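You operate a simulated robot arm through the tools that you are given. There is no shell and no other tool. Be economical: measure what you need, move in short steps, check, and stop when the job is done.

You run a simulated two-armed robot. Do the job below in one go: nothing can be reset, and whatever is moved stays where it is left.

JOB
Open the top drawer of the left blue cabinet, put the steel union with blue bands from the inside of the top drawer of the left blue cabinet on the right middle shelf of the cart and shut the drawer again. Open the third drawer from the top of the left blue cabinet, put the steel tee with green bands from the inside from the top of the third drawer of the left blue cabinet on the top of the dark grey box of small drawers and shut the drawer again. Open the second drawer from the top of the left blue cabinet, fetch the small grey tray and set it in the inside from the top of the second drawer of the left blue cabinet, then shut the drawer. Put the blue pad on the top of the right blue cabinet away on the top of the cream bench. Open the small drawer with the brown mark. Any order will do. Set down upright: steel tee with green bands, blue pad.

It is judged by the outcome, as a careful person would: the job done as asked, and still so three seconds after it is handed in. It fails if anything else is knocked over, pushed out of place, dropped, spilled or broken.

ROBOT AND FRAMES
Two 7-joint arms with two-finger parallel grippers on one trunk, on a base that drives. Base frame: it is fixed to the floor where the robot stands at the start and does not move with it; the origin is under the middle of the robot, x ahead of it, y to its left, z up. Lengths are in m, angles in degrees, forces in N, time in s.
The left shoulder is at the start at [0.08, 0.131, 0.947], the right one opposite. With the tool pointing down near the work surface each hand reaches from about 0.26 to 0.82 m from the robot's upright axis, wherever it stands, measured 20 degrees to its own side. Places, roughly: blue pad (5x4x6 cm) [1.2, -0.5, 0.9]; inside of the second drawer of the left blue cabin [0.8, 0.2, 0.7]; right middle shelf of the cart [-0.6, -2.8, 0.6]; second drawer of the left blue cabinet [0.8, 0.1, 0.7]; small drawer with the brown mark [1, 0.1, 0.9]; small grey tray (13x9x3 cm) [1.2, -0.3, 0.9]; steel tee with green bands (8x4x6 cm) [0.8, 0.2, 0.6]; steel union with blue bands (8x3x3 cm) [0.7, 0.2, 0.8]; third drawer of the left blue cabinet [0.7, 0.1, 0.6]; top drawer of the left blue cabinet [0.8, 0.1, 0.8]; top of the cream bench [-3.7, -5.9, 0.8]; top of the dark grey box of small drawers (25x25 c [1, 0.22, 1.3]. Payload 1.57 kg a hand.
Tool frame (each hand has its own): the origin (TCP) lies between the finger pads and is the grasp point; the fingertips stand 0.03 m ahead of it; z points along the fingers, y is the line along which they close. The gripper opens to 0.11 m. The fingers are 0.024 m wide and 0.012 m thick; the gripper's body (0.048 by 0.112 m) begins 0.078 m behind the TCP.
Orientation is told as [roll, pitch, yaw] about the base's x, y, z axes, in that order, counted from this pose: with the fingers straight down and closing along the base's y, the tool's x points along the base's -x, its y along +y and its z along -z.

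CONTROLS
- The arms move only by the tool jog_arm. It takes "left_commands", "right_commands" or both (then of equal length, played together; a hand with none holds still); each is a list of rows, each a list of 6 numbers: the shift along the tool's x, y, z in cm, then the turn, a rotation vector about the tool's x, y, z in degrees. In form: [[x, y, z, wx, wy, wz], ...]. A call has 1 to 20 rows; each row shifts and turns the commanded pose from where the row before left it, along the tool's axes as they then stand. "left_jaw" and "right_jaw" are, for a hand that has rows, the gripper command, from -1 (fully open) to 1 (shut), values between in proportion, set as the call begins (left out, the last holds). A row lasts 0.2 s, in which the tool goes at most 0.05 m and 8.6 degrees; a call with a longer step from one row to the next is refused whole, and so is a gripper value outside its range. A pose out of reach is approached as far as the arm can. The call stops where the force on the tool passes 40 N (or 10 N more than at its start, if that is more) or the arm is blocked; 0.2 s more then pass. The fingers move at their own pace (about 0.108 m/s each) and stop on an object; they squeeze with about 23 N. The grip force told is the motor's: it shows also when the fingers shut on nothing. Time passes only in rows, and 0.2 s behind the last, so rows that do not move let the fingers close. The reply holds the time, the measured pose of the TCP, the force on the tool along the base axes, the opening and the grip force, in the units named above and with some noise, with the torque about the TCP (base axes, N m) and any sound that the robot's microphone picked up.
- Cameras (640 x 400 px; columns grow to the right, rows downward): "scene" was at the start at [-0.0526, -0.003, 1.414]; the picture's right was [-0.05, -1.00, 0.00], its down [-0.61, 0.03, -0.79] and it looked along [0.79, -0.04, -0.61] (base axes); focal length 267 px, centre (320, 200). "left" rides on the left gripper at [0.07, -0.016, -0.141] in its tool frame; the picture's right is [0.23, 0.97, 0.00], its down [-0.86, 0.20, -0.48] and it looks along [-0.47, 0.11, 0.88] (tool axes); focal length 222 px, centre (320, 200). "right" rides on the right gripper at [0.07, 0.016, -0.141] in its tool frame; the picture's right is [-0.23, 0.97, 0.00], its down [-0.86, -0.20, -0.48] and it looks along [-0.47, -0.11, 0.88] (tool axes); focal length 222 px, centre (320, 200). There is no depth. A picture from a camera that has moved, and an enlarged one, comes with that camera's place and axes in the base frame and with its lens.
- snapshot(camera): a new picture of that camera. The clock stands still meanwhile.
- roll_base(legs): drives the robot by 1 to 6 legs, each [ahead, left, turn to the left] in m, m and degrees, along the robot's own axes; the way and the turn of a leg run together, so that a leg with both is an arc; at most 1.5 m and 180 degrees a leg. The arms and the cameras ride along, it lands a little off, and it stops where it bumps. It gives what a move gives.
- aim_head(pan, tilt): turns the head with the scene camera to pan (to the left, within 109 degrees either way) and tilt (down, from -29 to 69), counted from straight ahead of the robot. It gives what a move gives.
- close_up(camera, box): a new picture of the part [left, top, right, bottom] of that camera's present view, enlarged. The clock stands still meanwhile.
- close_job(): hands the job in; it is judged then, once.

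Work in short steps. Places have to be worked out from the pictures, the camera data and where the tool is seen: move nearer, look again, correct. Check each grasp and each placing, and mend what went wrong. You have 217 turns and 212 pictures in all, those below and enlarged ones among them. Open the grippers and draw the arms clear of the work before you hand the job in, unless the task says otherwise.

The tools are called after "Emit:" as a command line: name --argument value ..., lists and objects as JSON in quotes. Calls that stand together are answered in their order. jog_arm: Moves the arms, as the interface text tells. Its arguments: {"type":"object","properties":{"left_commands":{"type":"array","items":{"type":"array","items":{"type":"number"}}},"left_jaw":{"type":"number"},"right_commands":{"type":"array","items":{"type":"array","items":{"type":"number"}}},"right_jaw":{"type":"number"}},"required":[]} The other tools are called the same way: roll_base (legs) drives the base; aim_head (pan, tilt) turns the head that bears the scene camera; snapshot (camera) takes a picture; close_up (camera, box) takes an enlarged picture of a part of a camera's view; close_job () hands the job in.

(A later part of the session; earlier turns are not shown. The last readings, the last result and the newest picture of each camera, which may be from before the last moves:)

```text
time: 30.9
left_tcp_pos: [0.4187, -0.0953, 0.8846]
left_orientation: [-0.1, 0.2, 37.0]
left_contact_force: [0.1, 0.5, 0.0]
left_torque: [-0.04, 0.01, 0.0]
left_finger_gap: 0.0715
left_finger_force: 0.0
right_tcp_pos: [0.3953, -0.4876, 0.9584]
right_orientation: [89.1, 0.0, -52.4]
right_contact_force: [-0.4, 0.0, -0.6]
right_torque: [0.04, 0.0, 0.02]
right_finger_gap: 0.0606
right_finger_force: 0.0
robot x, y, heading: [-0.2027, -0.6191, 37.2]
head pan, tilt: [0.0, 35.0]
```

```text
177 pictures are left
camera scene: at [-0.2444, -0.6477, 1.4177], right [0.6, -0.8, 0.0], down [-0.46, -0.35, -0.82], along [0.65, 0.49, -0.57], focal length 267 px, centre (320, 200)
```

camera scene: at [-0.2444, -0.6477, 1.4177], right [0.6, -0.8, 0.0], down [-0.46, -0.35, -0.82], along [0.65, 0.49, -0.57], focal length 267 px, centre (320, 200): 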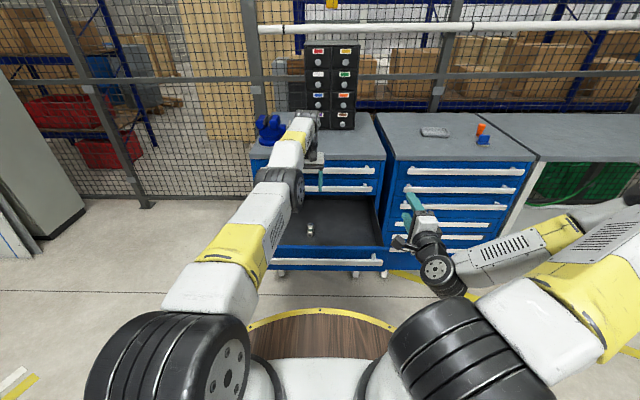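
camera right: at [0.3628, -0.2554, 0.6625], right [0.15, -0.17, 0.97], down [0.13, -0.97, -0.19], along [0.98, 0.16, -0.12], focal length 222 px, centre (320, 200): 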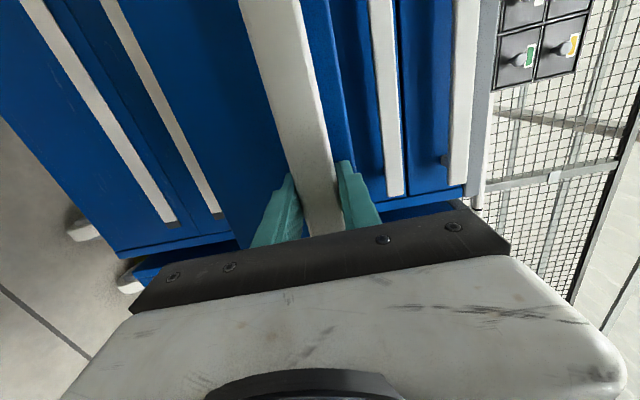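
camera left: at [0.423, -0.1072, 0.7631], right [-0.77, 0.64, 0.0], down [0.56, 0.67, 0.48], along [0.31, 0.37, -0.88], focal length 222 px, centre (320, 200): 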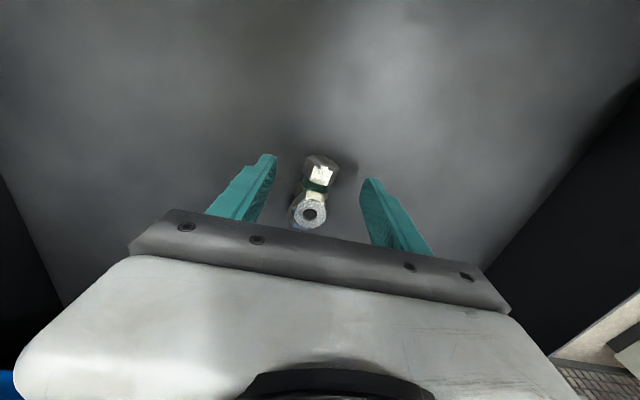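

The drawer stayed open and both hands are clear. I retract the left hand and advance 0.22 m, so the tee lies about 0.68 m ahead.

Emit:
jog_arm --left_commands '[[4, 0, 0, 0, 0, 0], [4, 0, 0, 0, 0, 0], [4, 0, 0, 0, 0, 0], [4, 0, 0, 0, 0, 0], [4, 0, 0, 0, 0, 0]]'

Emit:
roll_base --legs '[[0.22, 0, 0]]'

Emit:
snapshot --camera "scene"

Emit:
snapshot --camera "left"

```text
time: 32.1
left_tcp_pos: [0.4187, -0.0969, 0.8848]
left_orientation: [0.0, 0.1, 37.0]
left_contact_force: [0.6, 0.4, 0.4]
left_torque: [0.0, 0.03, -0.06]
left_finger_gap: 0.0717
left_finger_force: 0.2
left hand out of reach, approached as far as the arm can: row 1, 2, 3, 4, 5
right_tcp_pos: [0.3945, -0.4872, 0.9579]
right_orientation: [89.0, 0.0, -52.3]
right_contact_force: [0.2, 0.2, 0.6]
right_torque: [0.01, 0.01, -0.01]
right_finger_gap: 0.0606
right_finger_force: 0.0
robot x, y, heading: [-0.2046, -0.6215, 36.9]
head pan, tilt: [0.0, 35.0]
```

```text
time: 33.8
left_tcp_pos: [0.5905, 0.0394, 0.8842]
left_orientation: [0.0, 0.2, 37.2]
left_contact_force: [-7.4, -6.1, -1.4]
left_torque: [0.18, -0.08, -0.54]
left_finger_gap: 0.0714
left_finger_force: 0.0
right_tcp_pos: [0.5705, -0.3523, 0.9564]
right_orientation: [89.1, 0.0, -52.0]
right_contact_force: [0.2, -0.4, -0.2]
right_torque: [0.0, -0.01, -0.02]
right_finger_gap: 0.0606
right_finger_force: 0.1
robot x, y, heading: [-0.03, -0.4863, 37.1]
head pan, tilt: [0.0, 35.0]
```

```text
176 pictures are left
camera scene: at [-0.0696, -0.5155, 1.4177], right [0.61, -0.8, 0.0], down [-0.46, -0.35, -0.82], along [0.65, 0.5, -0.57], focal length 267 px, centre (320, 200)
```

scene: 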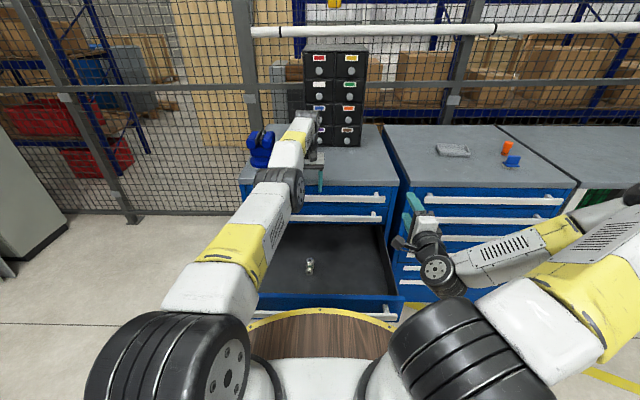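

```text
175 pictures are left
camera left: at [0.546, -0.0153, 1.0258], right [-0.77, 0.64, 0.0], down [0.56, 0.68, 0.47], along [0.3, 0.37, -0.88], focal length 222 px, centre (320, 200)
```

left: 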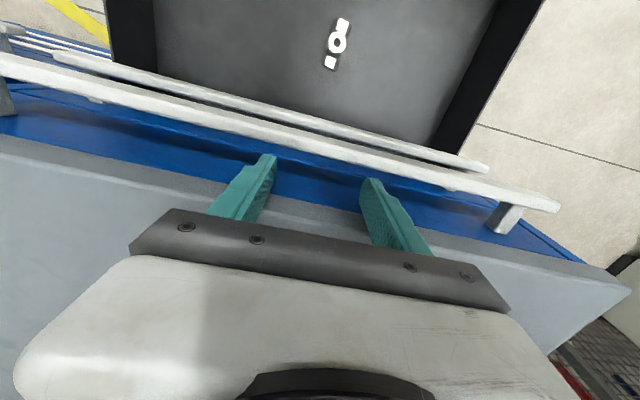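

The left hand did not retract, so the drive pressed it lightly (9 N) against the cabinet edge. I pull it back now and check.

Emit:
jog_arm --left_commands '[[2, 0, 0, 0, 0, 0], [3, 0, 0, 0, 0, 0], [3, 0, 0, 0, 0, 0]]'

```text
time: 34.6
left_tcp_pos: [0.5903, 0.0387, 0.8842]
left_orientation: [0.0, 0.4, 37.1]
left_contact_force: [-3.6, -3.2, 0.8]
left_torque: [-0.01, -0.13, -0.21]
left_finger_gap: 0.0713
left_finger_force: 0.0
left hand out of reach, approached as far as the arm can: row 1, 2, 3
right_tcp_pos: [0.5701, -0.3515, 0.9581]
right_orientation: [89.0, 0.0, -52.0]
right_contact_force: [0.1, -0.4, 0.9]
right_torque: [0.02, -0.03, -0.03]
right_finger_gap: 0.0607
right_finger_force: 0.0
robot x, y, heading: [-0.027, -0.4823, 37.2]
head pan, tilt: [0.0, 35.0]
```

Still stuck. I try moving up, which should let the arm out of its awkward configuration.

Emit:
jog_arm --left_commands '[[0, 0, -3, 0, 0, 0], [0, 0, -4, 0, 0, 0], [0, 0, -4, 0, 0, 0]]'

Emit:
snapshot --camera "scene"

```text
time: 35.4
left_tcp_pos: [0.5813, 0.0338, 0.9909]
left_orientation: [0.0, 0.4, 37.2]
left_contact_force: [-0.3, 0.7, -0.3]
left_torque: [0.0, 0.02, -0.05]
left_finger_gap: 0.0717
left_finger_force: 0.1
left hand out of reach, approached as far as the arm can: row 2, 3
right_tcp_pos: [0.5708, -0.3524, 0.9567]
right_orientation: [89.0, 0.1, -52.0]
right_contact_force: [1.2, 0.3, 0.7]
right_torque: [0.0, 0.01, 0.04]
right_finger_gap: 0.0606
right_finger_force: 0.0
robot x, y, heading: [-0.0326, -0.4866, 37.5]
head pan, tilt: [0.0, 35.0]
```

```text
174 pictures are left
camera scene: at [-0.0691, -0.5152, 1.4177], right [0.61, -0.8, 0.0], down [-0.46, -0.35, -0.82], along [0.65, 0.5, -0.57], focal length 267 px, centre (320, 200)
```

scene: 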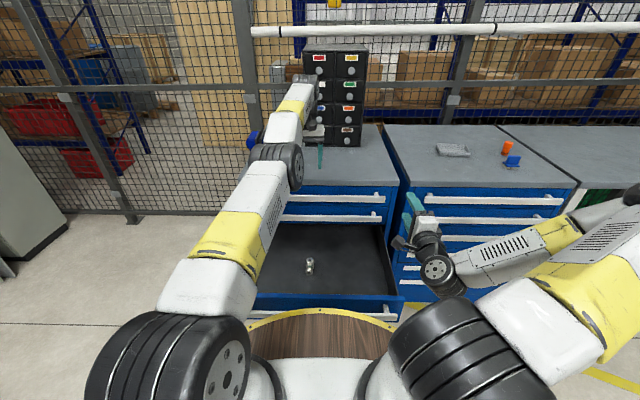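

It lifted freely and is clear of the cabinet. Now I try drawing it back toward the robot in small steps.

Emit:
jog_arm --left_commands '[[3, 0, -1, 0, 0, 0], [3, 0, -1, 0, 0, 0], [3, 0, -1, 0, 0, 0]]'

```text
time: 36.2
left_tcp_pos: [0.5769, 0.0144, 1.039]
left_orientation: [0.1, 0.4, 37.2]
left_contact_force: [-0.8, 0.0, -0.3]
left_torque: [0.0, 0.03, 0.01]
left_finger_gap: 0.0714
left_finger_force: 0.0
left hand out of reach, approached as far as the arm can: row 1, 2, 3
right_tcp_pos: [0.571, -0.3521, 0.9567]
right_orientation: [89.1, 0.0, -52.0]
right_contact_force: [0.4, 0.0, -0.1]
right_torque: [0.0, 0.02, -0.02]
right_finger_gap: 0.0608
right_finger_force: 0.0
robot x, y, heading: [-0.0289, -0.4873, 37.9]
head pan, tilt: [0.0, 35.0]
```

Partial motion only. I try tilting the tool forward while retracting, to free the wrist.

Emit:
jog_arm --left_commands '[[2, 2, -1, 0, -8, 0], [2, 2, -1, 0, -8, 0], [2, 2, -1, 0, -8, 0], [0, 0, 0, 0, 0, 0]]'

Emit:
snapshot --camera "scene"

```text
time: 37.2
left_tcp_pos: [0.6111, 0.1207, 1.1121]
left_orientation: [0.1, -23.7, 37.2]
left_contact_force: [0.4, 0.2, -0.6]
left_torque: [-0.02, 0.02, -0.04]
left_finger_gap: 0.0716
left_finger_force: 0.0
left hand out of reach, approached as far as the arm can: row 1, 2, 3
right_tcp_pos: [0.5691, -0.3518, 0.9572]
right_orientation: [89.2, 0.0, -52.0]
right_contact_force: [-0.1, 0.5, -0.6]
right_torque: [-0.03, -0.01, -0.01]
right_finger_gap: 0.0605
right_finger_force: 0.1
robot x, y, heading: [-0.0314, -0.4885, 37.3]
head pan, tilt: [0.0, 35.0]
```

```text
173 pictures are left
camera scene: at [-0.0694, -0.5153, 1.4177], right [0.61, -0.8, 0.0], down [-0.46, -0.35, -0.82], along [0.65, 0.5, -0.57], focal length 267 px, centre (320, 200)
```

scene: 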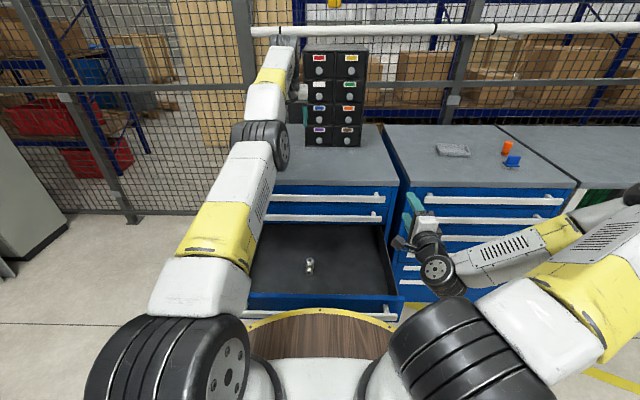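

The arm is stretched nearly straight upward, and my retracts were sliding it along its reach limit. I now move back and slightly down, directly toward the shoulder.

Emit:
jog_arm --left_commands '[[4, 0, 0, 0, 0, 0], [4, 0, 0, 0, 0, 0], [4, 0, 0, 0, 0, 0]]'

Emit:
snapshot --camera "scene"

```text
time: 38.0
left_tcp_pos: [0.616, 0.1163, 1.1088]
left_orientation: [0.1, -23.6, 37.2]
left_contact_force: [-1.0, -0.5, 0.8]
left_torque: [0.0, 0.02, -0.01]
left_finger_gap: 0.0715
left_finger_force: 0.0
left hand out of reach, approached as far as the arm can: row 1, 2, 3
right_tcp_pos: [0.57, -0.3515, 0.9575]
right_orientation: [89.0, 0.0, -51.9]
right_contact_force: [0.2, 0.7, -0.5]
right_torque: [0.02, -0.01, 0.0]
right_finger_gap: 0.0603
right_finger_force: 0.1
robot x, y, heading: [-0.0284, -0.4836, 37.5]
head pan, tilt: [0.0, 35.0]
```

```text
172 pictures are left
camera scene: at [-0.0694, -0.5153, 1.4177], right [0.61, -0.8, 0.0], down [-0.46, -0.35, -0.82], along [0.65, 0.5, -0.57], focal length 267 px, centre (320, 200)
```

scene: 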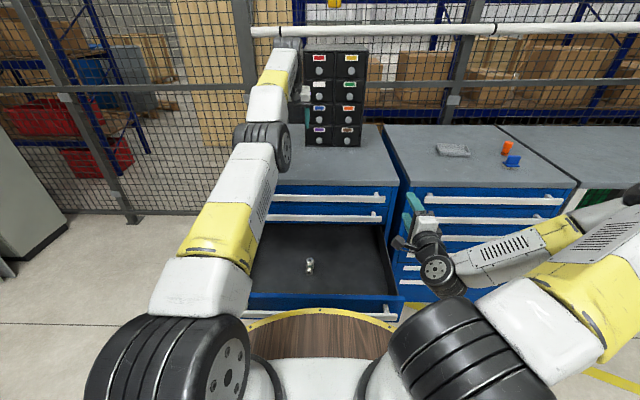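

The arm is locked straight. I try a sideways swing to break out of that configuration.

Emit:
jog_arm --left_commands '[[0, 4, 0, 0, 0, 0], [0, 4, 0, 0, 0, 0], [0, 4, 0, 0, 0, 0], [0, 4, 0, 0, 0, 0]]'

Emit:
snapshot --camera "scene"

```text
time: 39.0
left_tcp_pos: [0.5215, 0.241, 1.1085]
left_orientation: [0.0, -23.7, 37.1]
left_contact_force: [-0.1, 0.2, -1.8]
left_torque: [0.05, 0.03, 0.03]
left_finger_gap: 0.0715
left_finger_force: 0.0
right_tcp_pos: [0.5711, -0.3536, 0.9573]
right_orientation: [89.1, 0.1, -52.2]
right_contact_force: [0.3, 1.3, 0.1]
right_torque: [0.0, -0.02, 0.01]
right_finger_gap: 0.0607
right_finger_force: 0.1
robot x, y, heading: [-0.0326, -0.4852, 37.3]
head pan, tilt: [0.0, 35.0]
```

```text
171 pictures are left
camera scene: at [-0.069, -0.5155, 1.4177], right [0.61, -0.8, 0.0], down [-0.46, -0.35, -0.82], along [0.65, 0.5, -0.57], focal length 267 px, centre (320, 200)
```

scene: 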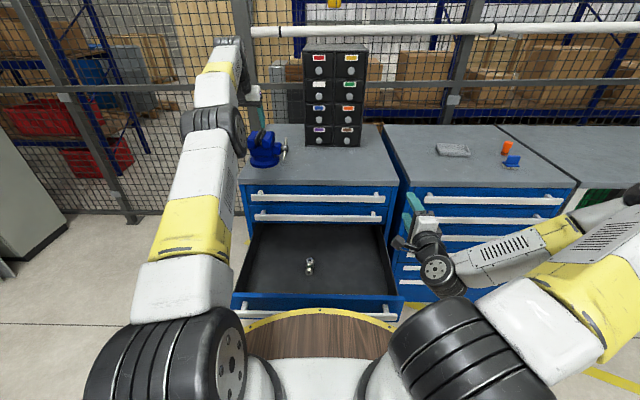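

No reach error this time. I now retract horizontally from here.

Emit:
jog_arm --left_commands '[[2.7, 0, -1.2, 0, 0, 0], [2.7, 0, -1.2, 0, 0, 0], [2.7, 0, -1.2, 0, 0, 0], [2.7, 0, -1.2, 0, 0, 0]]'

```text
time: 40.0
left_tcp_pos: [0.426, 0.1711, 1.1065]
left_orientation: [0.1, -23.6, 37.2]
left_contact_force: [-0.4, 0.1, -0.9]
left_torque: [-0.01, 0.0, -0.01]
left_finger_gap: 0.0713
left_finger_force: 0.1
right_tcp_pos: [0.5701, -0.3514, 0.9562]
right_orientation: [89.0, 0.0, -52.1]
right_contact_force: [-0.2, -0.2, -0.2]
right_torque: [0.03, 0.0, 0.01]
right_finger_gap: 0.0604
right_finger_force: 0.0
robot x, y, heading: [-0.0286, -0.487, 37.4]
head pan, tilt: [0.0, 35.0]
```

Free again. I continue back another 18 cm and bring the tool vertical.

Emit:
jog_arm --left_commands '[[2.7, 0, -1.2, 0, 0, 0], [2.7, 0, -1.2, 0, 0, 0], [2.7, 0, -1.2, 0, 0, 0], [2.7, 0, -1.2, 0, 0, 0], [2.7, 0, -1.2, 0, 0, 0], [0, 0, 0, 0, 8, 0], [0, 0, 0, 0, 8, 0], [0, 0, 0, 0, 7.7, 0]]'

Emit:
snapshot --camera "scene"

```text
time: 41.8
left_tcp_pos: [0.3069, 0.0816, 1.1077]
left_orientation: [0.1, 0.0, 37.2]
left_contact_force: [0.1, -0.2, 0.8]
left_torque: [0.02, -0.04, 0.0]
left_finger_gap: 0.0714
left_finger_force: 0.1
right_tcp_pos: [0.5704, -0.3526, 0.9579]
right_orientation: [89.1, 0.0, -52.0]
right_contact_force: [0.4, -0.2, 0.6]
right_torque: [-0.03, 0.01, -0.01]
right_finger_gap: 0.0604
right_finger_force: 0.0
robot x, y, heading: [-0.0259, -0.4849, 37.4]
head pan, tilt: [0.0, 35.0]
```

```text
170 pictures are left
camera scene: at [-0.0698, -0.5156, 1.4177], right [0.61, -0.8, 0.0], down [-0.46, -0.35, -0.82], along [0.65, 0.5, -0.57], focal length 267 px, centre (320, 200)
```

scene: 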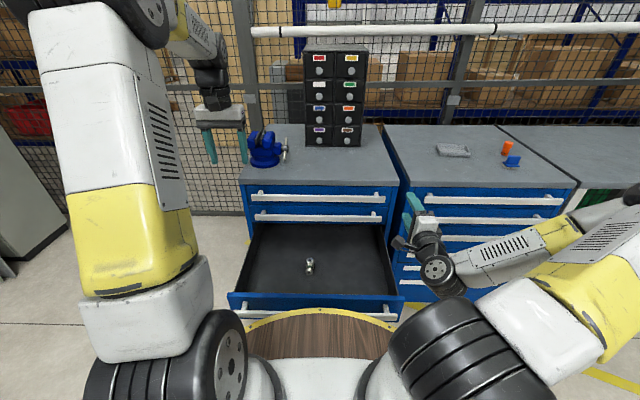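

The arm is back in its good elbow-up shape. The tee should be at 0.683 m ahead, 0.038 m left, so I go above it and descend to z ≈ 0.75.

Emit:
jog_arm --left_commands '[[-1.5, -4.2, 0, 0, 0, 0], [-1.5, -4.2, 0, 0, 0, 0], [-1.5, -4.2, 0, 0, 0, 0], [-1.5, -4.2, 0, 0, 0, 0], [-1.5, -4.2, 0, 0, 0, 0], [0, 0, 4, 0, 0, 0], [0, 0, 4, 0, 0, 0], [0, 0, 4, 0, 0, 0], [0, 0, 4, 0, 0, 0], [0, 0, 4, 0, 0, 0], [0, 0, 4, 0, 0, 0], [0, 0, 4, 0, 0, 0], [0, 0, 4, 0, 0, 0], [0, 0, 4, 0, 0, 0]]'

Emit:
snapshot --camera "left"

Emit:
snapshot --camera "scene"

```text
time: 44.8
left_tcp_pos: [0.495, -0.0384, 0.7485]
left_orientation: [0.1, -0.1, 37.1]
left_contact_force: [-1.6, 0.1, -0.7]
left_torque: [0.01, -0.01, 0.0]
left_finger_gap: 0.0714
left_finger_force: 0.2
right_tcp_pos: [0.5684, -0.3525, 0.9573]
right_orientation: [89.1, 0.0, -52.1]
right_contact_force: [0.5, -1.8, -0.8]
right_torque: [0.03, 0.02, -0.01]
right_finger_gap: 0.0606
right_finger_force: 0.0
robot x, y, heading: [-0.0324, -0.4838, 37.3]
head pan, tilt: [0.0, 35.0]
```

```text
169 pictures are left
camera left: at [0.4496, -0.0942, 0.889], right [-0.77, 0.64, 0.0], down [0.56, 0.68, 0.48], along [0.31, 0.37, -0.88], focal length 222 px, centre (320, 200)
```

left: 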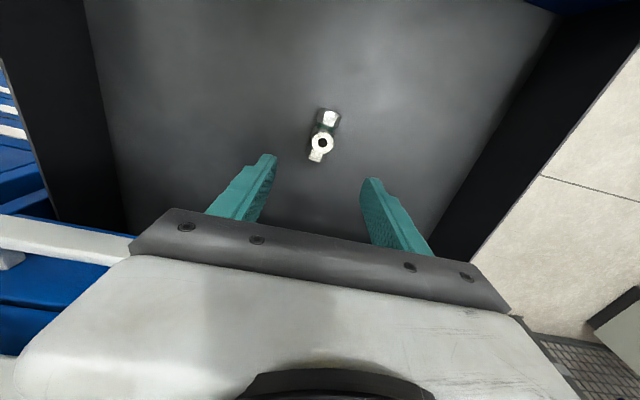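

```text
168 pictures are left
camera scene: at [-0.0696, -0.5155, 1.4177], right [0.61, -0.8, 0.0], down [-0.46, -0.35, -0.82], along [0.65, 0.5, -0.57], focal length 267 px, centre (320, 200)
```

scene: 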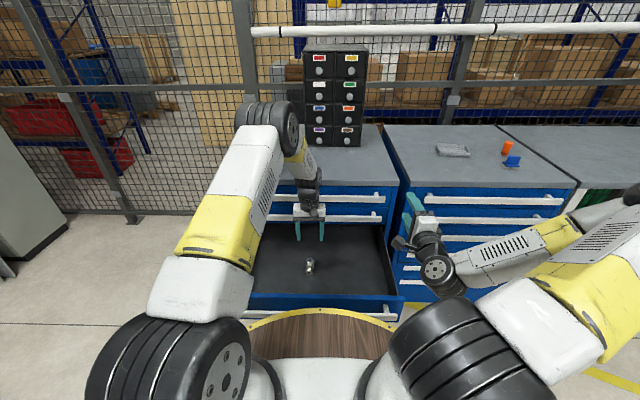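

The tee's stem is directly below the TCP. I descend 14.8 cm and close.

Emit:
jog_arm --left_commands '[[0.2, 0.2, 3, 0, 0, 0], [0, 0, 4, 0, 0, 0], [0, 0, 4, 0, 0, 0], [0, 0, 2, 0, 0, 0], [0, 0, 1.8, 0, 0, 0]]'

Emit:
snapshot --camera "left"

```text
time: 46.0
left_tcp_pos: [0.493, -0.0386, 0.5982]
left_orientation: [0.0, -0.1, 37.2]
left_contact_force: [0.2, 0.8, 0.8]
left_torque: [0.01, 0.04, -0.01]
left_finger_gap: 0.0715
left_finger_force: 0.0
right_tcp_pos: [0.569, -0.3532, 0.9576]
right_orientation: [89.1, 0.0, -52.0]
right_contact_force: [0.0, -0.6, -0.8]
right_torque: [0.0, 0.02, 0.04]
right_finger_gap: 0.0606
right_finger_force: 0.1
robot x, y, heading: [-0.0289, -0.489, 37.1]
head pan, tilt: [0.0, 35.0]
```

```text
167 pictures are left
camera left: at [0.4475, -0.0932, 0.74], right [-0.77, 0.64, 0.0], down [0.56, 0.68, 0.48], along [0.31, 0.37, -0.88], focal length 222 px, centre (320, 200)
```

left: 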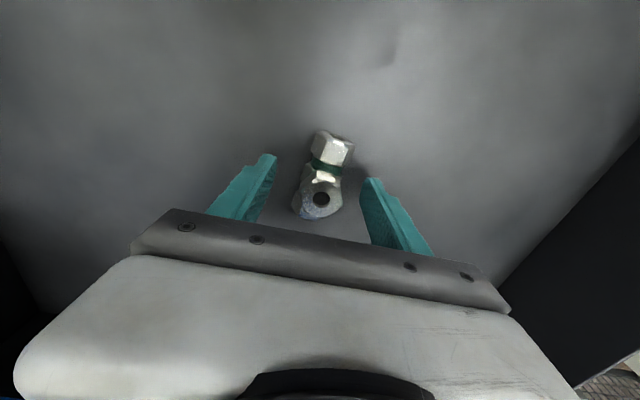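

Aligned. I go 0.8 cm lower and close.

Emit:
jog_arm --left_commands '[[0, 0, 0.8, 0, 0, 0]]'

Emit:
jog_arm --left_commands '[[0, 0, 0, 0, 0, 0], [0, 0, 0, 0, 0, 0], [0, 0, 0, 0, 0, 0], [0, 0, 0, 0, 0, 0]]' --left_jaw 1

Emit:
snapshot --camera "left"

```text
time: 46.4
left_tcp_pos: [0.4924, -0.0397, 0.5899]
left_orientation: [0.0, 0.1, 37.1]
left_contact_force: [-0.3, 0.4, 0.7]
left_torque: [0.02, -0.01, -0.01]
left_finger_gap: 0.0712
left_finger_force: 0.1
right_tcp_pos: [0.5706, -0.3529, 0.9579]
right_orientation: [89.0, 0.1, -52.0]
right_contact_force: [0.0, 0.0, 0.3]
right_torque: [0.0, -0.02, 0.0]
right_finger_gap: 0.0606
right_finger_force: 0.0
robot x, y, heading: [-0.031, -0.4836, 37.4]
head pan, tilt: [0.0, 35.0]
```

```text
time: 47.4
left_tcp_pos: [0.4926, -0.04, 0.5913]
left_orientation: [0.0, 0.0, 37.3]
left_contact_force: [-0.1, -1.1, 0.4]
left_torque: [0.02, 0.0, 0.01]
left_finger_gap: 0.0317
left_finger_force: 23.0
right_tcp_pos: [0.5706, -0.352, 0.9575]
right_orientation: [89.0, 0.1, -52.0]
right_contact_force: [0.8, 0.4, 1.2]
right_torque: [0.01, 0.01, -0.03]
right_finger_gap: 0.0605
right_finger_force: 0.1
robot x, y, heading: [-0.0275, -0.4873, 37.2]
head pan, tilt: [0.0, 35.0]
```

```text
166 pictures are left
camera left: at [0.4474, -0.0938, 0.7323], right [-0.77, 0.64, 0.0], down [0.56, 0.68, 0.48], along [0.31, 0.37, -0.88], focal length 222 px, centre (320, 200)
```

left: 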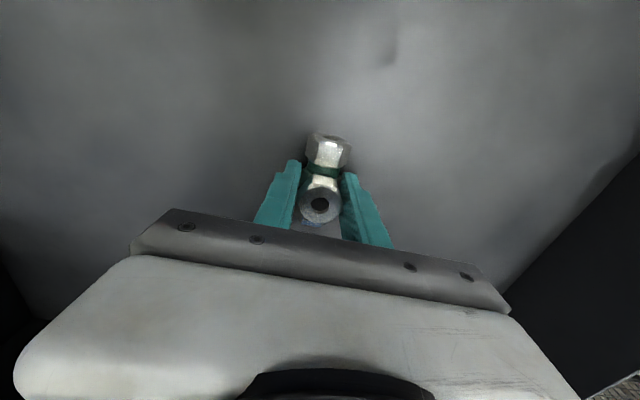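

Gripped at 3.2 cm. I lift straight up to z ≈ 1.03.

Emit:
jog_arm --left_commands '[[0, 0, -2, 0, 0, 0], [0, 0, -4, 0, 0, 0], [0, 0, -4, 0, 0, 0], [0, 0, -4, 0, 0, 0], [0, 0, -4, 0, 0, 0], [0, 0, -4, 0, 0, 0], [0, 0, -4, 0, 0, 0], [0, 0, -4, 0, 0, 0], [0, 0, -4, 0, 0, 0], [0, 0, -4, 0, 0, 0], [0, 0, -4, 0, 0, 0], [0, 0, -2, 0, 0, 0]]'

Emit:
snapshot --camera "scene"

Emit:
snapshot --camera "left"

```text
time: 50.0
left_tcp_pos: [0.4924, -0.0386, 1.0302]
left_orientation: [0.0, 0.0, 37.2]
left_contact_force: [0.3, 0.9, 0.0]
left_torque: [-0.04, -0.02, 0.0]
left_finger_gap: 0.0
left_finger_force: 21.7
right_tcp_pos: [0.5695, -0.3512, 0.9572]
right_orientation: [89.1, 0.0, -52.0]
right_contact_force: [-0.5, -0.2, 0.0]
right_torque: [0.03, 0.02, 0.05]
right_finger_gap: 0.0603
right_finger_force: 0.1
robot x, y, heading: [-0.0311, -0.4836, 37.3]
head pan, tilt: [0.0, 35.0]
```

```text
165 pictures are left
camera scene: at [-0.0693, -0.5153, 1.4177], right [0.61, -0.8, 0.0], down [-0.46, -0.35, -0.82], along [0.65, 0.5, -0.57], focal length 267 px, centre (320, 200)
```

scene: 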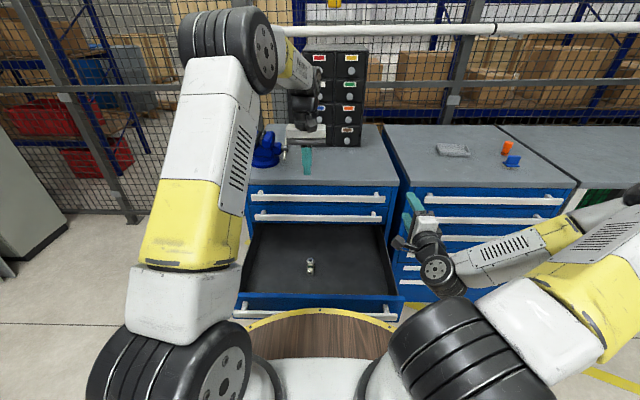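

```text
164 pictures are left
camera left: at [0.4466, -0.0932, 1.1725], right [-0.77, 0.64, 0.0], down [0.56, 0.68, 0.48], along [0.3, 0.37, -0.88], focal length 222 px, centre (320, 200)
```

left: 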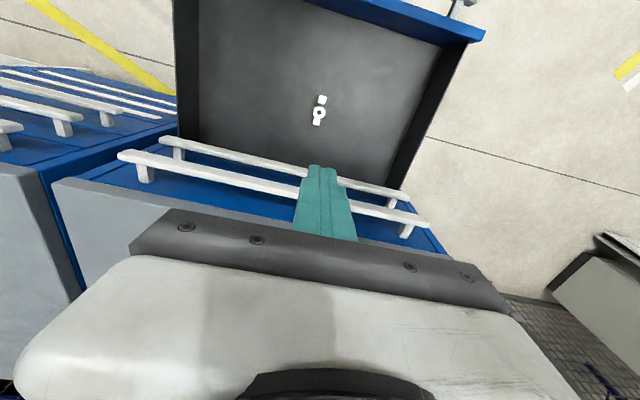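

The tee slipped out at once but still stands in place, so I gripped too shallow. I reopen, go back down and grip deeper, feeling for the floor.

Emit:
jog_arm --left_commands '[[0, 0, 4, 0, 0, 0], [0, 0, 4, 0, 0, 0], [0, 0, 4, 0, 0, 0], [0, 0, 4, 0, 0, 0], [0, 0, 4, 0, 0, 0], [0, 0, 4, 0, 0, 0], [0, 0, 4, 0, 0, 0], [0, 0, 3, 0, 0, 0]]' --left_jaw -0.3

Emit:
snapshot --camera "left"

```text
time: 51.8
left_tcp_pos: [0.4908, -0.0385, 0.7205]
left_orientation: [0.0, -0.1, 37.2]
left_contact_force: [0.0, -0.2, -0.2]
left_torque: [0.03, -0.02, 0.03]
left_finger_gap: 0.0714
left_finger_force: 0.1
right_tcp_pos: [0.5696, -0.3525, 0.9579]
right_orientation: [89.0, 0.1, -52.0]
right_contact_force: [-0.7, -0.7, 0.4]
right_torque: [0.03, 0.01, 0.0]
right_finger_gap: 0.0604
right_finger_force: 0.0
robot x, y, heading: [-0.0314, -0.4857, 37.3]
head pan, tilt: [0.0, 35.0]
```

```text
163 pictures are left
camera left: at [0.446, -0.0932, 0.8622], right [-0.77, 0.64, 0.0], down [0.56, 0.68, 0.48], along [0.31, 0.37, -0.88], focal length 222 px, centre (320, 200)
```

left: 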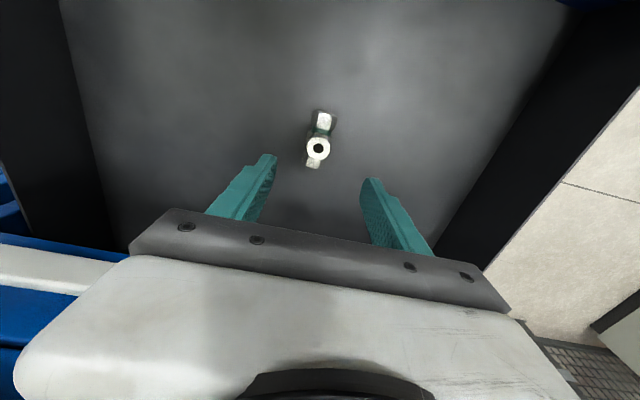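

I descend to about z 0.578, one centimetre deeper than before.

Emit:
jog_arm --left_commands '[[-0.2, 0, 4, 0, 0, 0], [0, 0, 4, 0, 0, 0], [0, 0, 4, 0, 0, 0], [0, 0, 1.5, 0, 0, 0], [0, 0, 0.8, 0, 0, 0]]'

Emit:
jog_arm --left_commands '[[0, 0, 0, 0, 0, 0], [0, 0, 0, 0, 0, 0], [0, 0, 0, 0, 0, 0], [0, 0, 0, 0, 0, 0]]' --left_jaw 1

Emit:
snapshot --camera "left"

```text
time: 53.0
left_tcp_pos: [0.4984, -0.0336, 0.5871]
left_orientation: [0.0, -0.8, 37.2]
left_contact_force: [2.1, 1.3, 4.0]
left_torque: [0.15, 0.07, -0.1]
left_finger_gap: 0.0713
left_finger_force: 0.1
right_tcp_pos: [0.5705, -0.3514, 0.958]
right_orientation: [89.1, 0.0, -52.0]
right_contact_force: [0.6, 0.4, -0.4]
right_torque: [0.0, 0.01, -0.03]
right_finger_gap: 0.0606
right_finger_force: 0.0
robot x, y, heading: [-0.0313, -0.4845, 37.3]
head pan, tilt: [0.0, 35.0]
stopped in row 5 (left hand): the force on the tool passed its limit at 49 N (the readings are from after the stop); the commanded pose is now the measured one
```

```text
time: 54.0
left_tcp_pos: [0.4983, -0.0342, 0.5865]
left_orientation: [-0.1, -0.8, 37.2]
left_contact_force: [0.8, 0.2, 15.6]
left_torque: [-0.08, 0.24, 0.01]
left_finger_gap: 0.0317
left_finger_force: 23.2
right_tcp_pos: [0.5692, -0.352, 0.9581]
right_orientation: [89.1, 0.0, -52.0]
right_contact_force: [-0.4, 0.5, -1.0]
right_torque: [-0.03, -0.01, 0.02]
right_finger_gap: 0.0605
right_finger_force: 0.1
robot x, y, heading: [-0.0262, -0.4845, 37.3]
head pan, tilt: [0.0, 35.0]
```

```text
162 pictures are left
camera left: at [0.4504, -0.0893, 0.7277], right [-0.77, 0.64, 0.0], down [0.56, 0.67, 0.49], along [0.31, 0.38, -0.87], focal length 222 px, centre (320, 200)
```

left: 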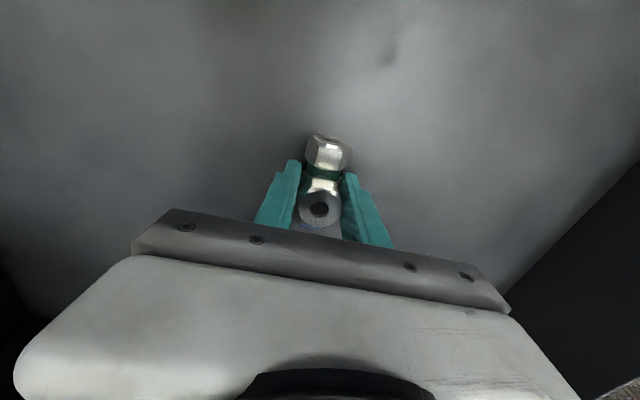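

The fingertips touched the floor, so this is as deep as it goes. I lift very gently and watch whether it holds.

Emit:
jog_arm --left_commands '[[0, 0, -0.3, 0, 0, 0], [0, 0, -0.5, 0, 0, 0], [0, 0, -0.5, 0, 0, 0], [0, 0, -0.7, 0, 0, 0], [0, 0, -1, 0, 0, 0], [0, 0, 0, 0, 0, 0]]'

Emit:
snapshot --camera "left"

```text
time: 55.4
left_tcp_pos: [0.4976, -0.0336, 0.6164]
left_orientation: [0.0, -0.6, 37.2]
left_contact_force: [0.8, 0.1, -0.8]
left_torque: [0.02, -0.01, -0.01]
left_finger_gap: 0.0319
left_finger_force: 23.0
right_tcp_pos: [0.5699, -0.3519, 0.9572]
right_orientation: [89.1, 0.1, -52.0]
right_contact_force: [-0.7, -2.0, -0.2]
right_torque: [0.03, 0.0, 0.01]
right_finger_gap: 0.0604
right_finger_force: 0.1
robot x, y, heading: [-0.0304, -0.4847, 37.6]
head pan, tilt: [0.0, 35.0]
```

```text
161 pictures are left
camera left: at [0.4505, -0.0896, 0.7569], right [-0.77, 0.64, 0.0], down [0.56, 0.67, 0.49], along [0.31, 0.37, -0.87], focal length 222 px, centre (320, 200)
```

left: 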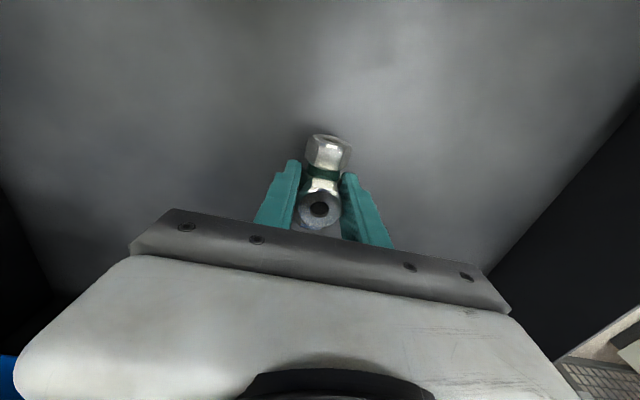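

It's held, rising with the hand. I continue up in moderate steps.

Emit:
jog_arm --left_commands '[[0, 0, -1.5, 0, 0, 0], [0, 0, -2, 0, 0, 0], [0, 0, -3, 0, 0, 0], [0, 0, -3, 0, 0, 0], [0, 0, -3, 0, 0, 0], [0, 0, -3, 0, 0, 0], [0, 0, -3, 0, 0, 0], [0, 0, -3, 0, 0, 0], [0, 0, -3, 0, 0, 0], [0, 0, -3, 0, 0, 0], [0, 0, -3, 0, 0, 0], [0, 0, -3, 0, 0, 0], [0, 0, -3, 0, 0, 0], [0, 0, -3, 0, 0, 0], [0, 0, -2, 0, 0, 0]]'

Emit:
snapshot --camera "left"

Emit:
snapshot --camera "scene"

```text
time: 58.6
left_tcp_pos: [0.4929, -0.0378, 1.032]
left_orientation: [0.0, -0.6, 37.2]
left_contact_force: [0.4, 0.6, -1.8]
left_torque: [0.02, 0.03, 0.03]
left_finger_gap: 0.0315
left_finger_force: 22.8
right_tcp_pos: [0.5696, -0.3517, 0.9576]
right_orientation: [89.0, -0.1, -52.0]
right_contact_force: [0.3, -0.2, -0.4]
right_torque: [0.02, -0.03, 0.0]
right_finger_gap: 0.0604
right_finger_force: 0.0
robot x, y, heading: [-0.0272, -0.4836, 37.0]
head pan, tilt: [0.0, 35.0]
```

```text
160 pictures are left
camera left: at [0.4465, -0.0927, 1.1724], right [-0.77, 0.64, 0.0], down [0.56, 0.67, 0.49], along [0.31, 0.37, -0.87], focal length 222 px, centre (320, 200)
```

left: 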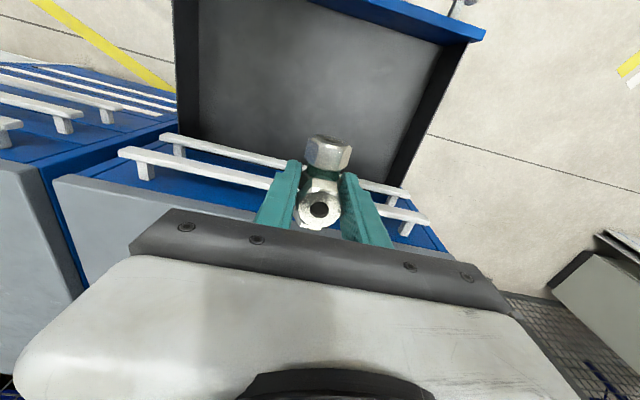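

```text
159 pictures are left
camera scene: at [-0.0693, -0.5153, 1.4177], right [0.61, -0.8, 0.0], down [-0.46, -0.35, -0.82], along [0.65, 0.5, -0.57], focal length 267 px, centre (320, 200)
```

scene: 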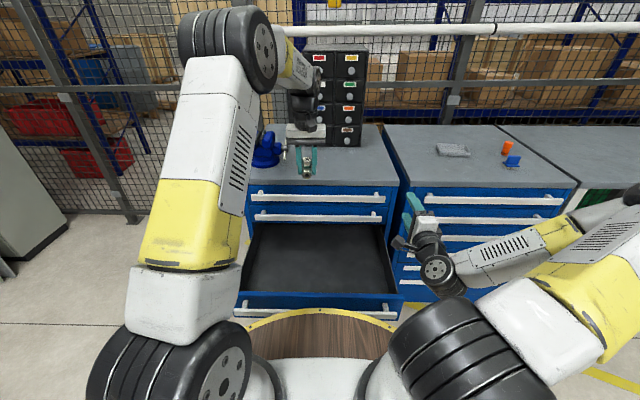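

The tee is held upright. Next I shut the drawer: I back off 0.25 m, lower the right hand in front of the handle, and push.

Emit:
roll_base --legs '[[-0.25, 0, 0]]'

Emit:
jog_arm --right_commands '[[2, -4, 0, 0, 0, 0], [2, -4, 0, 0, 0, 0], [2, -4, 0, 0, 0, 0], [2, -4, 0, 0, 0, 0], [2, -4, 0, 0, 0, 0], [1, -4, 0, 0, 0, 0], [0, -4, 0, 0, 0, 0], [0, -3.3, 0, 0, 0, 0]]' --right_jaw 1

Emit:
snapshot --camera "scene"

Emit:
snapshot --camera "right"

```text
time: 60.4
left_tcp_pos: [0.2903, -0.1887, 1.0323]
left_orientation: [0.0, -0.7, 37.4]
left_contact_force: [-0.2, -1.1, -1.1]
left_torque: [0.01, -0.04, 0.0]
left_finger_gap: 0.0318
left_finger_force: 23.4
right_tcp_pos: [0.3676, -0.5045, 0.9571]
right_orientation: [89.1, 0.1, -52.0]
right_contact_force: [-0.1, 0.4, -0.3]
right_torque: [0.05, 0.01, 0.02]
right_finger_gap: 0.0607
right_finger_force: 0.1
robot x, y, heading: [-0.2276, -0.6412, 37.7]
head pan, tilt: [0.0, 35.0]
```

```text
time: 62.2
left_tcp_pos: [0.2902, -0.1901, 1.0314]
left_orientation: [0.0, -0.5, 37.4]
left_contact_force: [0.8, 0.1, -1.7]
left_torque: [0.01, 0.0, 0.01]
left_finger_gap: 0.0319
left_finger_force: 23.5
right_tcp_pos: [0.2958, -0.4221, 0.647]
right_orientation: [89.1, 0.0, -51.8]
right_contact_force: [-0.5, -0.1, -0.3]
right_torque: [0.0, -0.01, -0.02]
right_finger_gap: 0.0
right_finger_force: 21.2
robot x, y, heading: [-0.2311, -0.636, 37.6]
head pan, tilt: [0.0, 35.0]
```

```text
158 pictures are left
camera scene: at [-0.2712, -0.6696, 1.4177], right [0.61, -0.79, 0.0], down [-0.46, -0.35, -0.82], along [0.65, 0.5, -0.57], focal length 267 px, centre (320, 200)
```

scene: 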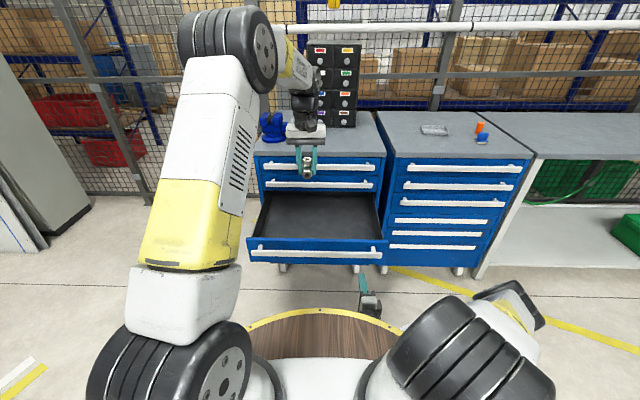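

```text
157 pictures are left
camera right: at [0.1429, -0.4558, 0.665], right [0.15, -0.17, 0.97], down [0.15, -0.97, -0.19], along [0.98, 0.17, -0.12], focal length 222 px, centre (320, 200)
```

right: 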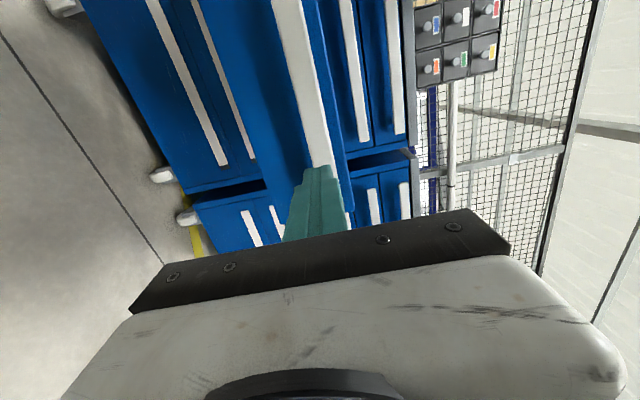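

The right hand is aligned with the handle. I drive forward, with a slight heading correction, to push the drawer shut.

Emit:
roll_base --legs '[[0.07, 0, -1.2], [0.1, 0, 0], [0.1, 0, 0], [0.08, 0, 0]]'

Emit:
snapshot --camera "scene"

```text
time: 63.7
left_tcp_pos: [0.3812, -0.1399, 1.0294]
left_orientation: [0.2, -0.5, 36.1]
left_contact_force: [0.0, -0.1, -0.8]
left_torque: [-0.03, -0.03, 0.01]
left_finger_gap: 0.0318
left_finger_force: 23.4
right_tcp_pos: [0.3804, -0.3741, 0.6458]
right_orientation: [89.0, 0.2, -53.1]
right_contact_force: [0.5, -0.2, 0.1]
right_torque: [-0.01, -0.02, -0.02]
right_finger_gap: 0.0
right_finger_force: 21.3
robot x, y, heading: [-0.1492, -0.5757, 36.0]
head pan, tilt: [0.0, 35.0]
stopped in leg 2: the force on the tool passed its limit at 132 N (the readings are from after the stop); the commanded pose is now the measured one
```

```text
156 pictures are left
camera scene: at [-0.1902, -0.608, 1.4177], right [0.59, -0.81, 0.0], down [-0.46, -0.34, -0.82], along [0.66, 0.48, -0.57], focal length 267 px, centre (320, 200)
```

scene: 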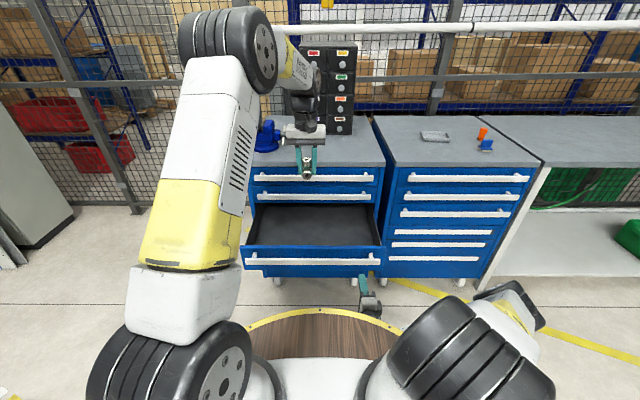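

Contact came with a spike but no harm shows. I now push in small legs from contact.

Emit:
roll_base --legs '[[0.02, 0, 0], [0.03, 0, 0], [0.03, 0, 0], [0.03, 0, 0], [0.03, 0, 0], [0.03, 0, 0]]'

```text
time: 66.7
left_tcp_pos: [0.5174, -0.0385, 1.0298]
left_orientation: [0.1, -0.6, 36.2]
left_contact_force: [-0.7, 0.4, -1.5]
left_torque: [0.0, 0.02, 0.0]
left_finger_gap: 0.0318
left_finger_force: 22.5
right_tcp_pos: [0.5171, -0.274, 0.6467]
right_orientation: [88.9, 0.1, -53.1]
right_contact_force: [-0.2, -0.7, 0.6]
right_torque: [0.01, 0.0, 0.01]
right_finger_gap: 0.0003
right_finger_force: 21.9
robot x, y, heading: [-0.0122, -0.4792, 36.5]
head pan, tilt: [0.0, 35.0]
```

Working well. About 19 cm remain, so I continue.

Emit:
roll_base --legs '[[0.03, 0, 0], [0.03, 0, 0], [0.03, 0, 0], [0.03, 0, 0], [0.03, 0, 0], [0.02, 0, 0]]'

Emit:
snapshot --camera "scene"

```text
time: 69.6
left_tcp_pos: [0.6546, 0.0627, 1.0298]
left_orientation: [0.1, -0.6, 36.3]
left_contact_force: [0.1, 0.2, -1.7]
left_torque: [0.0, 0.01, 0.02]
left_finger_gap: 0.0321
left_finger_force: 23.4
right_tcp_pos: [0.654, -0.1722, 0.646]
right_orientation: [89.0, 0.1, -53.0]
right_contact_force: [-0.5, 0.0, 0.3]
right_torque: [-0.02, 0.02, 0.03]
right_finger_gap: 0.0003
right_finger_force: 20.7
robot x, y, heading: [0.127, -0.3744, 36.1]
head pan, tilt: [0.0, 35.0]
```

```text
155 pictures are left
camera scene: at [0.0836, -0.4071, 1.4177], right [0.59, -0.81, 0.0], down [-0.46, -0.34, -0.82], along [0.66, 0.49, -0.57], focal length 267 px, centre (320, 200)
```

scene: 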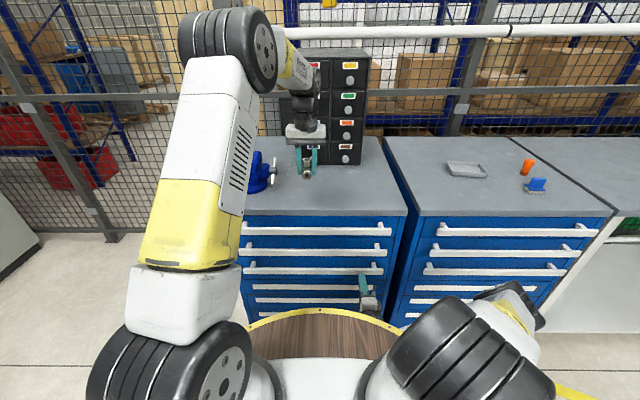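

Nearly shut. I finish with gentle arm pushes until resistance.

Emit:
jog_arm --right_commands '[[0, 0, 1, 0, 0, 0], [0, 0, 1, 0, 0, 0], [0, 0, 1, 0, 0, 0], [0, 0, 1, 0, 0, 0]]'

Emit:
close_up --camera "scene" --box '[230, 180, 410, 320]'

```text
time: 70.3
left_tcp_pos: [0.653, 0.0613, 1.0289]
left_orientation: [0.1, -0.5, 36.2]
left_contact_force: [0.5, 0.0, -0.6]
left_torque: [0.03, -0.02, -0.01]
left_finger_gap: 0.0317
left_finger_force: 22.8
right_tcp_pos: [0.6651, -0.1636, 0.6478]
right_orientation: [89.0, 0.0, -53.1]
right_contact_force: [-8.5, -7.1, 6.6]
right_torque: [0.09, -0.29, -0.1]
right_finger_gap: 0.0
right_finger_force: 21.4
robot x, y, heading: [0.1237, -0.3754, 36.5]
head pan, tilt: [0.0, 35.0]
stopped in row 3 (right hand): the force on the tool passed its limit at 58 N (the readings are from after the stop); the commanded pose is now the measured one
```

```text
2.86 times, centred on (320, 250) of scene
camera zoom: at [0.0827, -0.4078, 1.4177], right [0.59, -0.81, 0.0], down [-0.46, -0.34, -0.82], along [0.66, 0.48, -0.57], focal length 763 px, centre (320, 57)
```

zoom: 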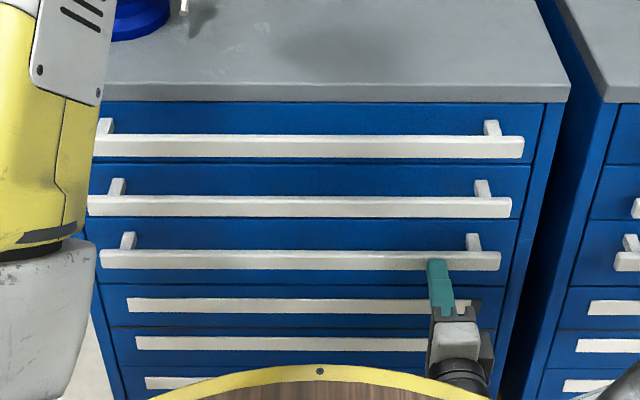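

The third drawer is shut. I withdraw the right hand slightly and raise it out of the way; the left hand will then set the tee on the cabinet top to regrip it from the front.

Emit:
jog_arm --right_commands '[[0, 0, -1.5, 0, 0, 0], [-1.5, 4.5, 0, 0, 0, 0], [-1.5, 4.5, 0, 0, 0, 0], [-1.5, 4.5, 0, 0, 0, 0], [-1.5, 4.5, 0, 0, 0, 0], [-1.5, 4.5, 0, 0, 0, 0], [-1.5, 4.5, 0, 0, 0, 0], [-1.5, 4.5, 0, 0, 0, 0], [-1.5, 4.5, 0, 0, 0, 0]]' --left_commands '[[-1, 0, 0, 0, 0, 0], [-1, 0, 0, 0, 0, 0], [-1, 0, 0, 0, 0, 0], [-1, 0, 0, 0, 0, 0], [0, 0, 1.5, 0, 0, 0], [0, 0, 1.5, 0, 0, 0], [0, 0, 1.5, 0, 0, 0], [0, 0, 1.5, 0, 0, 0], [0, 0, 1, 0, 0, 0]]'

Emit:
close_up --camera "scene" --box '[230, 100, 390, 220]'

Emit:
snapshot --camera "left"

```text
time: 72.3
left_tcp_pos: [0.6865, 0.0863, 0.9599]
left_orientation: [0.1, -0.4, 36.3]
left_contact_force: [-0.6, 0.6, -1.9]
left_torque: [0.02, 0.04, 0.02]
left_finger_gap: 0.0316
left_finger_force: 23.2
right_tcp_pos: [0.7463, -0.2631, 0.9996]
right_orientation: [88.7, 0.1, -53.0]
right_contact_force: [-0.2, 0.5, 0.0]
right_torque: [-0.01, 0.03, 0.01]
right_finger_gap: 0.0001
right_finger_force: 21.5
right hand out of reach, approached as far as the arm can: row 8, 9
robot x, y, heading: [0.1213, -0.3788, 36.0]
head pan, tilt: [0.0, 35.0]
```

```text
3.33 times, centred on (310, 160) of scene
camera zoom: at [0.0837, -0.4073, 1.4177], right [0.59, -0.81, 0.0], down [-0.46, -0.34, -0.82], along [0.66, 0.49, -0.57], focal length 890 px, centre (353, 333)
```

zoom: 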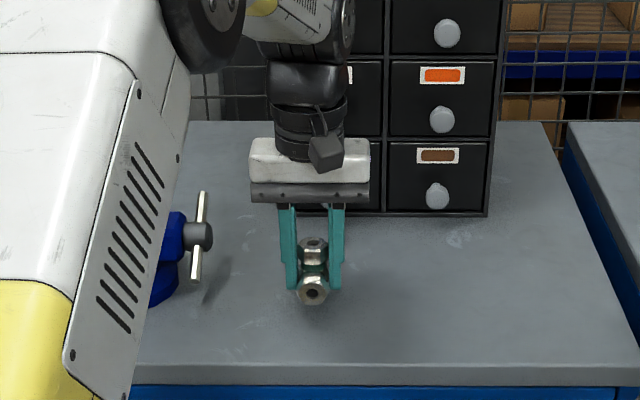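

```text
152 pictures are left
camera left: at [0.6394, 0.0311, 1.1011], right [-0.76, 0.65, 0.0], down [0.57, 0.66, 0.49], along [0.32, 0.37, -0.87], focal length 222 px, centre (320, 200)
```

left: 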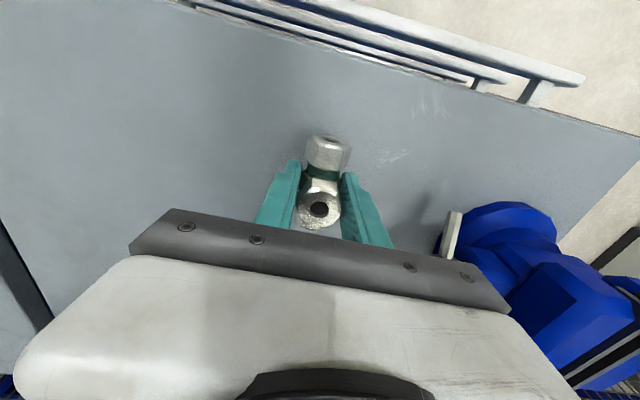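

I lower the tee gently onto the slab, watching for contact.

Emit:
jog_arm --left_commands '[[0, 0, 1, 0, 0, 0], [0, 0, 1, 0, 0, 0], [0, 0, 0.4, 0, 0, 0], [0, 0, 0.3, 0, 0, 0], [0, 0, 0.3, 0, 0, 0]]'

```text
time: 73.5
left_tcp_pos: [0.6875, 0.0856, 0.9306]
left_orientation: [0.0, -0.6, 36.2]
left_contact_force: [-0.2, -1.2, -1.3]
left_torque: [-0.02, 0.01, -0.01]
left_finger_gap: 0.0318
left_finger_force: 23.2
right_tcp_pos: [0.7457, -0.262, 0.9996]
right_orientation: [88.9, 0.3, -53.0]
right_contact_force: [0.0, -0.8, -0.3]
right_torque: [-0.03, 0.0, -0.02]
right_finger_gap: 0.0003
right_finger_force: 21.2
robot x, y, heading: [0.1255, -0.3764, 36.2]
head pan, tilt: [0.0, 35.0]
```

No contact yet. I continue in 3 mm steps.

Emit:
jog_arm --left_commands '[[0, 0, 0.3, 0, 0, 0], [0, 0, 0.3, 0, 0, 0], [0, 0, 0.3, 0, 0, 0]]'

```text
time: 74.1
left_tcp_pos: [0.6882, 0.0858, 0.9297]
left_orientation: [0.0, -1.0, 36.3]
left_contact_force: [1.2, -0.1, 6.0]
left_torque: [-0.14, 0.2, 0.01]
left_finger_gap: 0.0316
left_finger_force: 23.4
right_tcp_pos: [0.745, -0.2632, 1.0009]
right_orientation: [89.0, 0.1, -53.0]
right_contact_force: [-0.4, 0.2, -0.1]
right_torque: [-0.04, 0.0, -0.02]
right_finger_gap: 0.0
right_finger_force: 21.4
robot x, y, heading: [0.1265, -0.3766, 36.5]
head pan, tilt: [0.0, 35.0]
stopped in row 3 (left hand): the force on the tool passed its limit at 44 N (the readings are from after the stop); the commanded pose is now the measured one
```

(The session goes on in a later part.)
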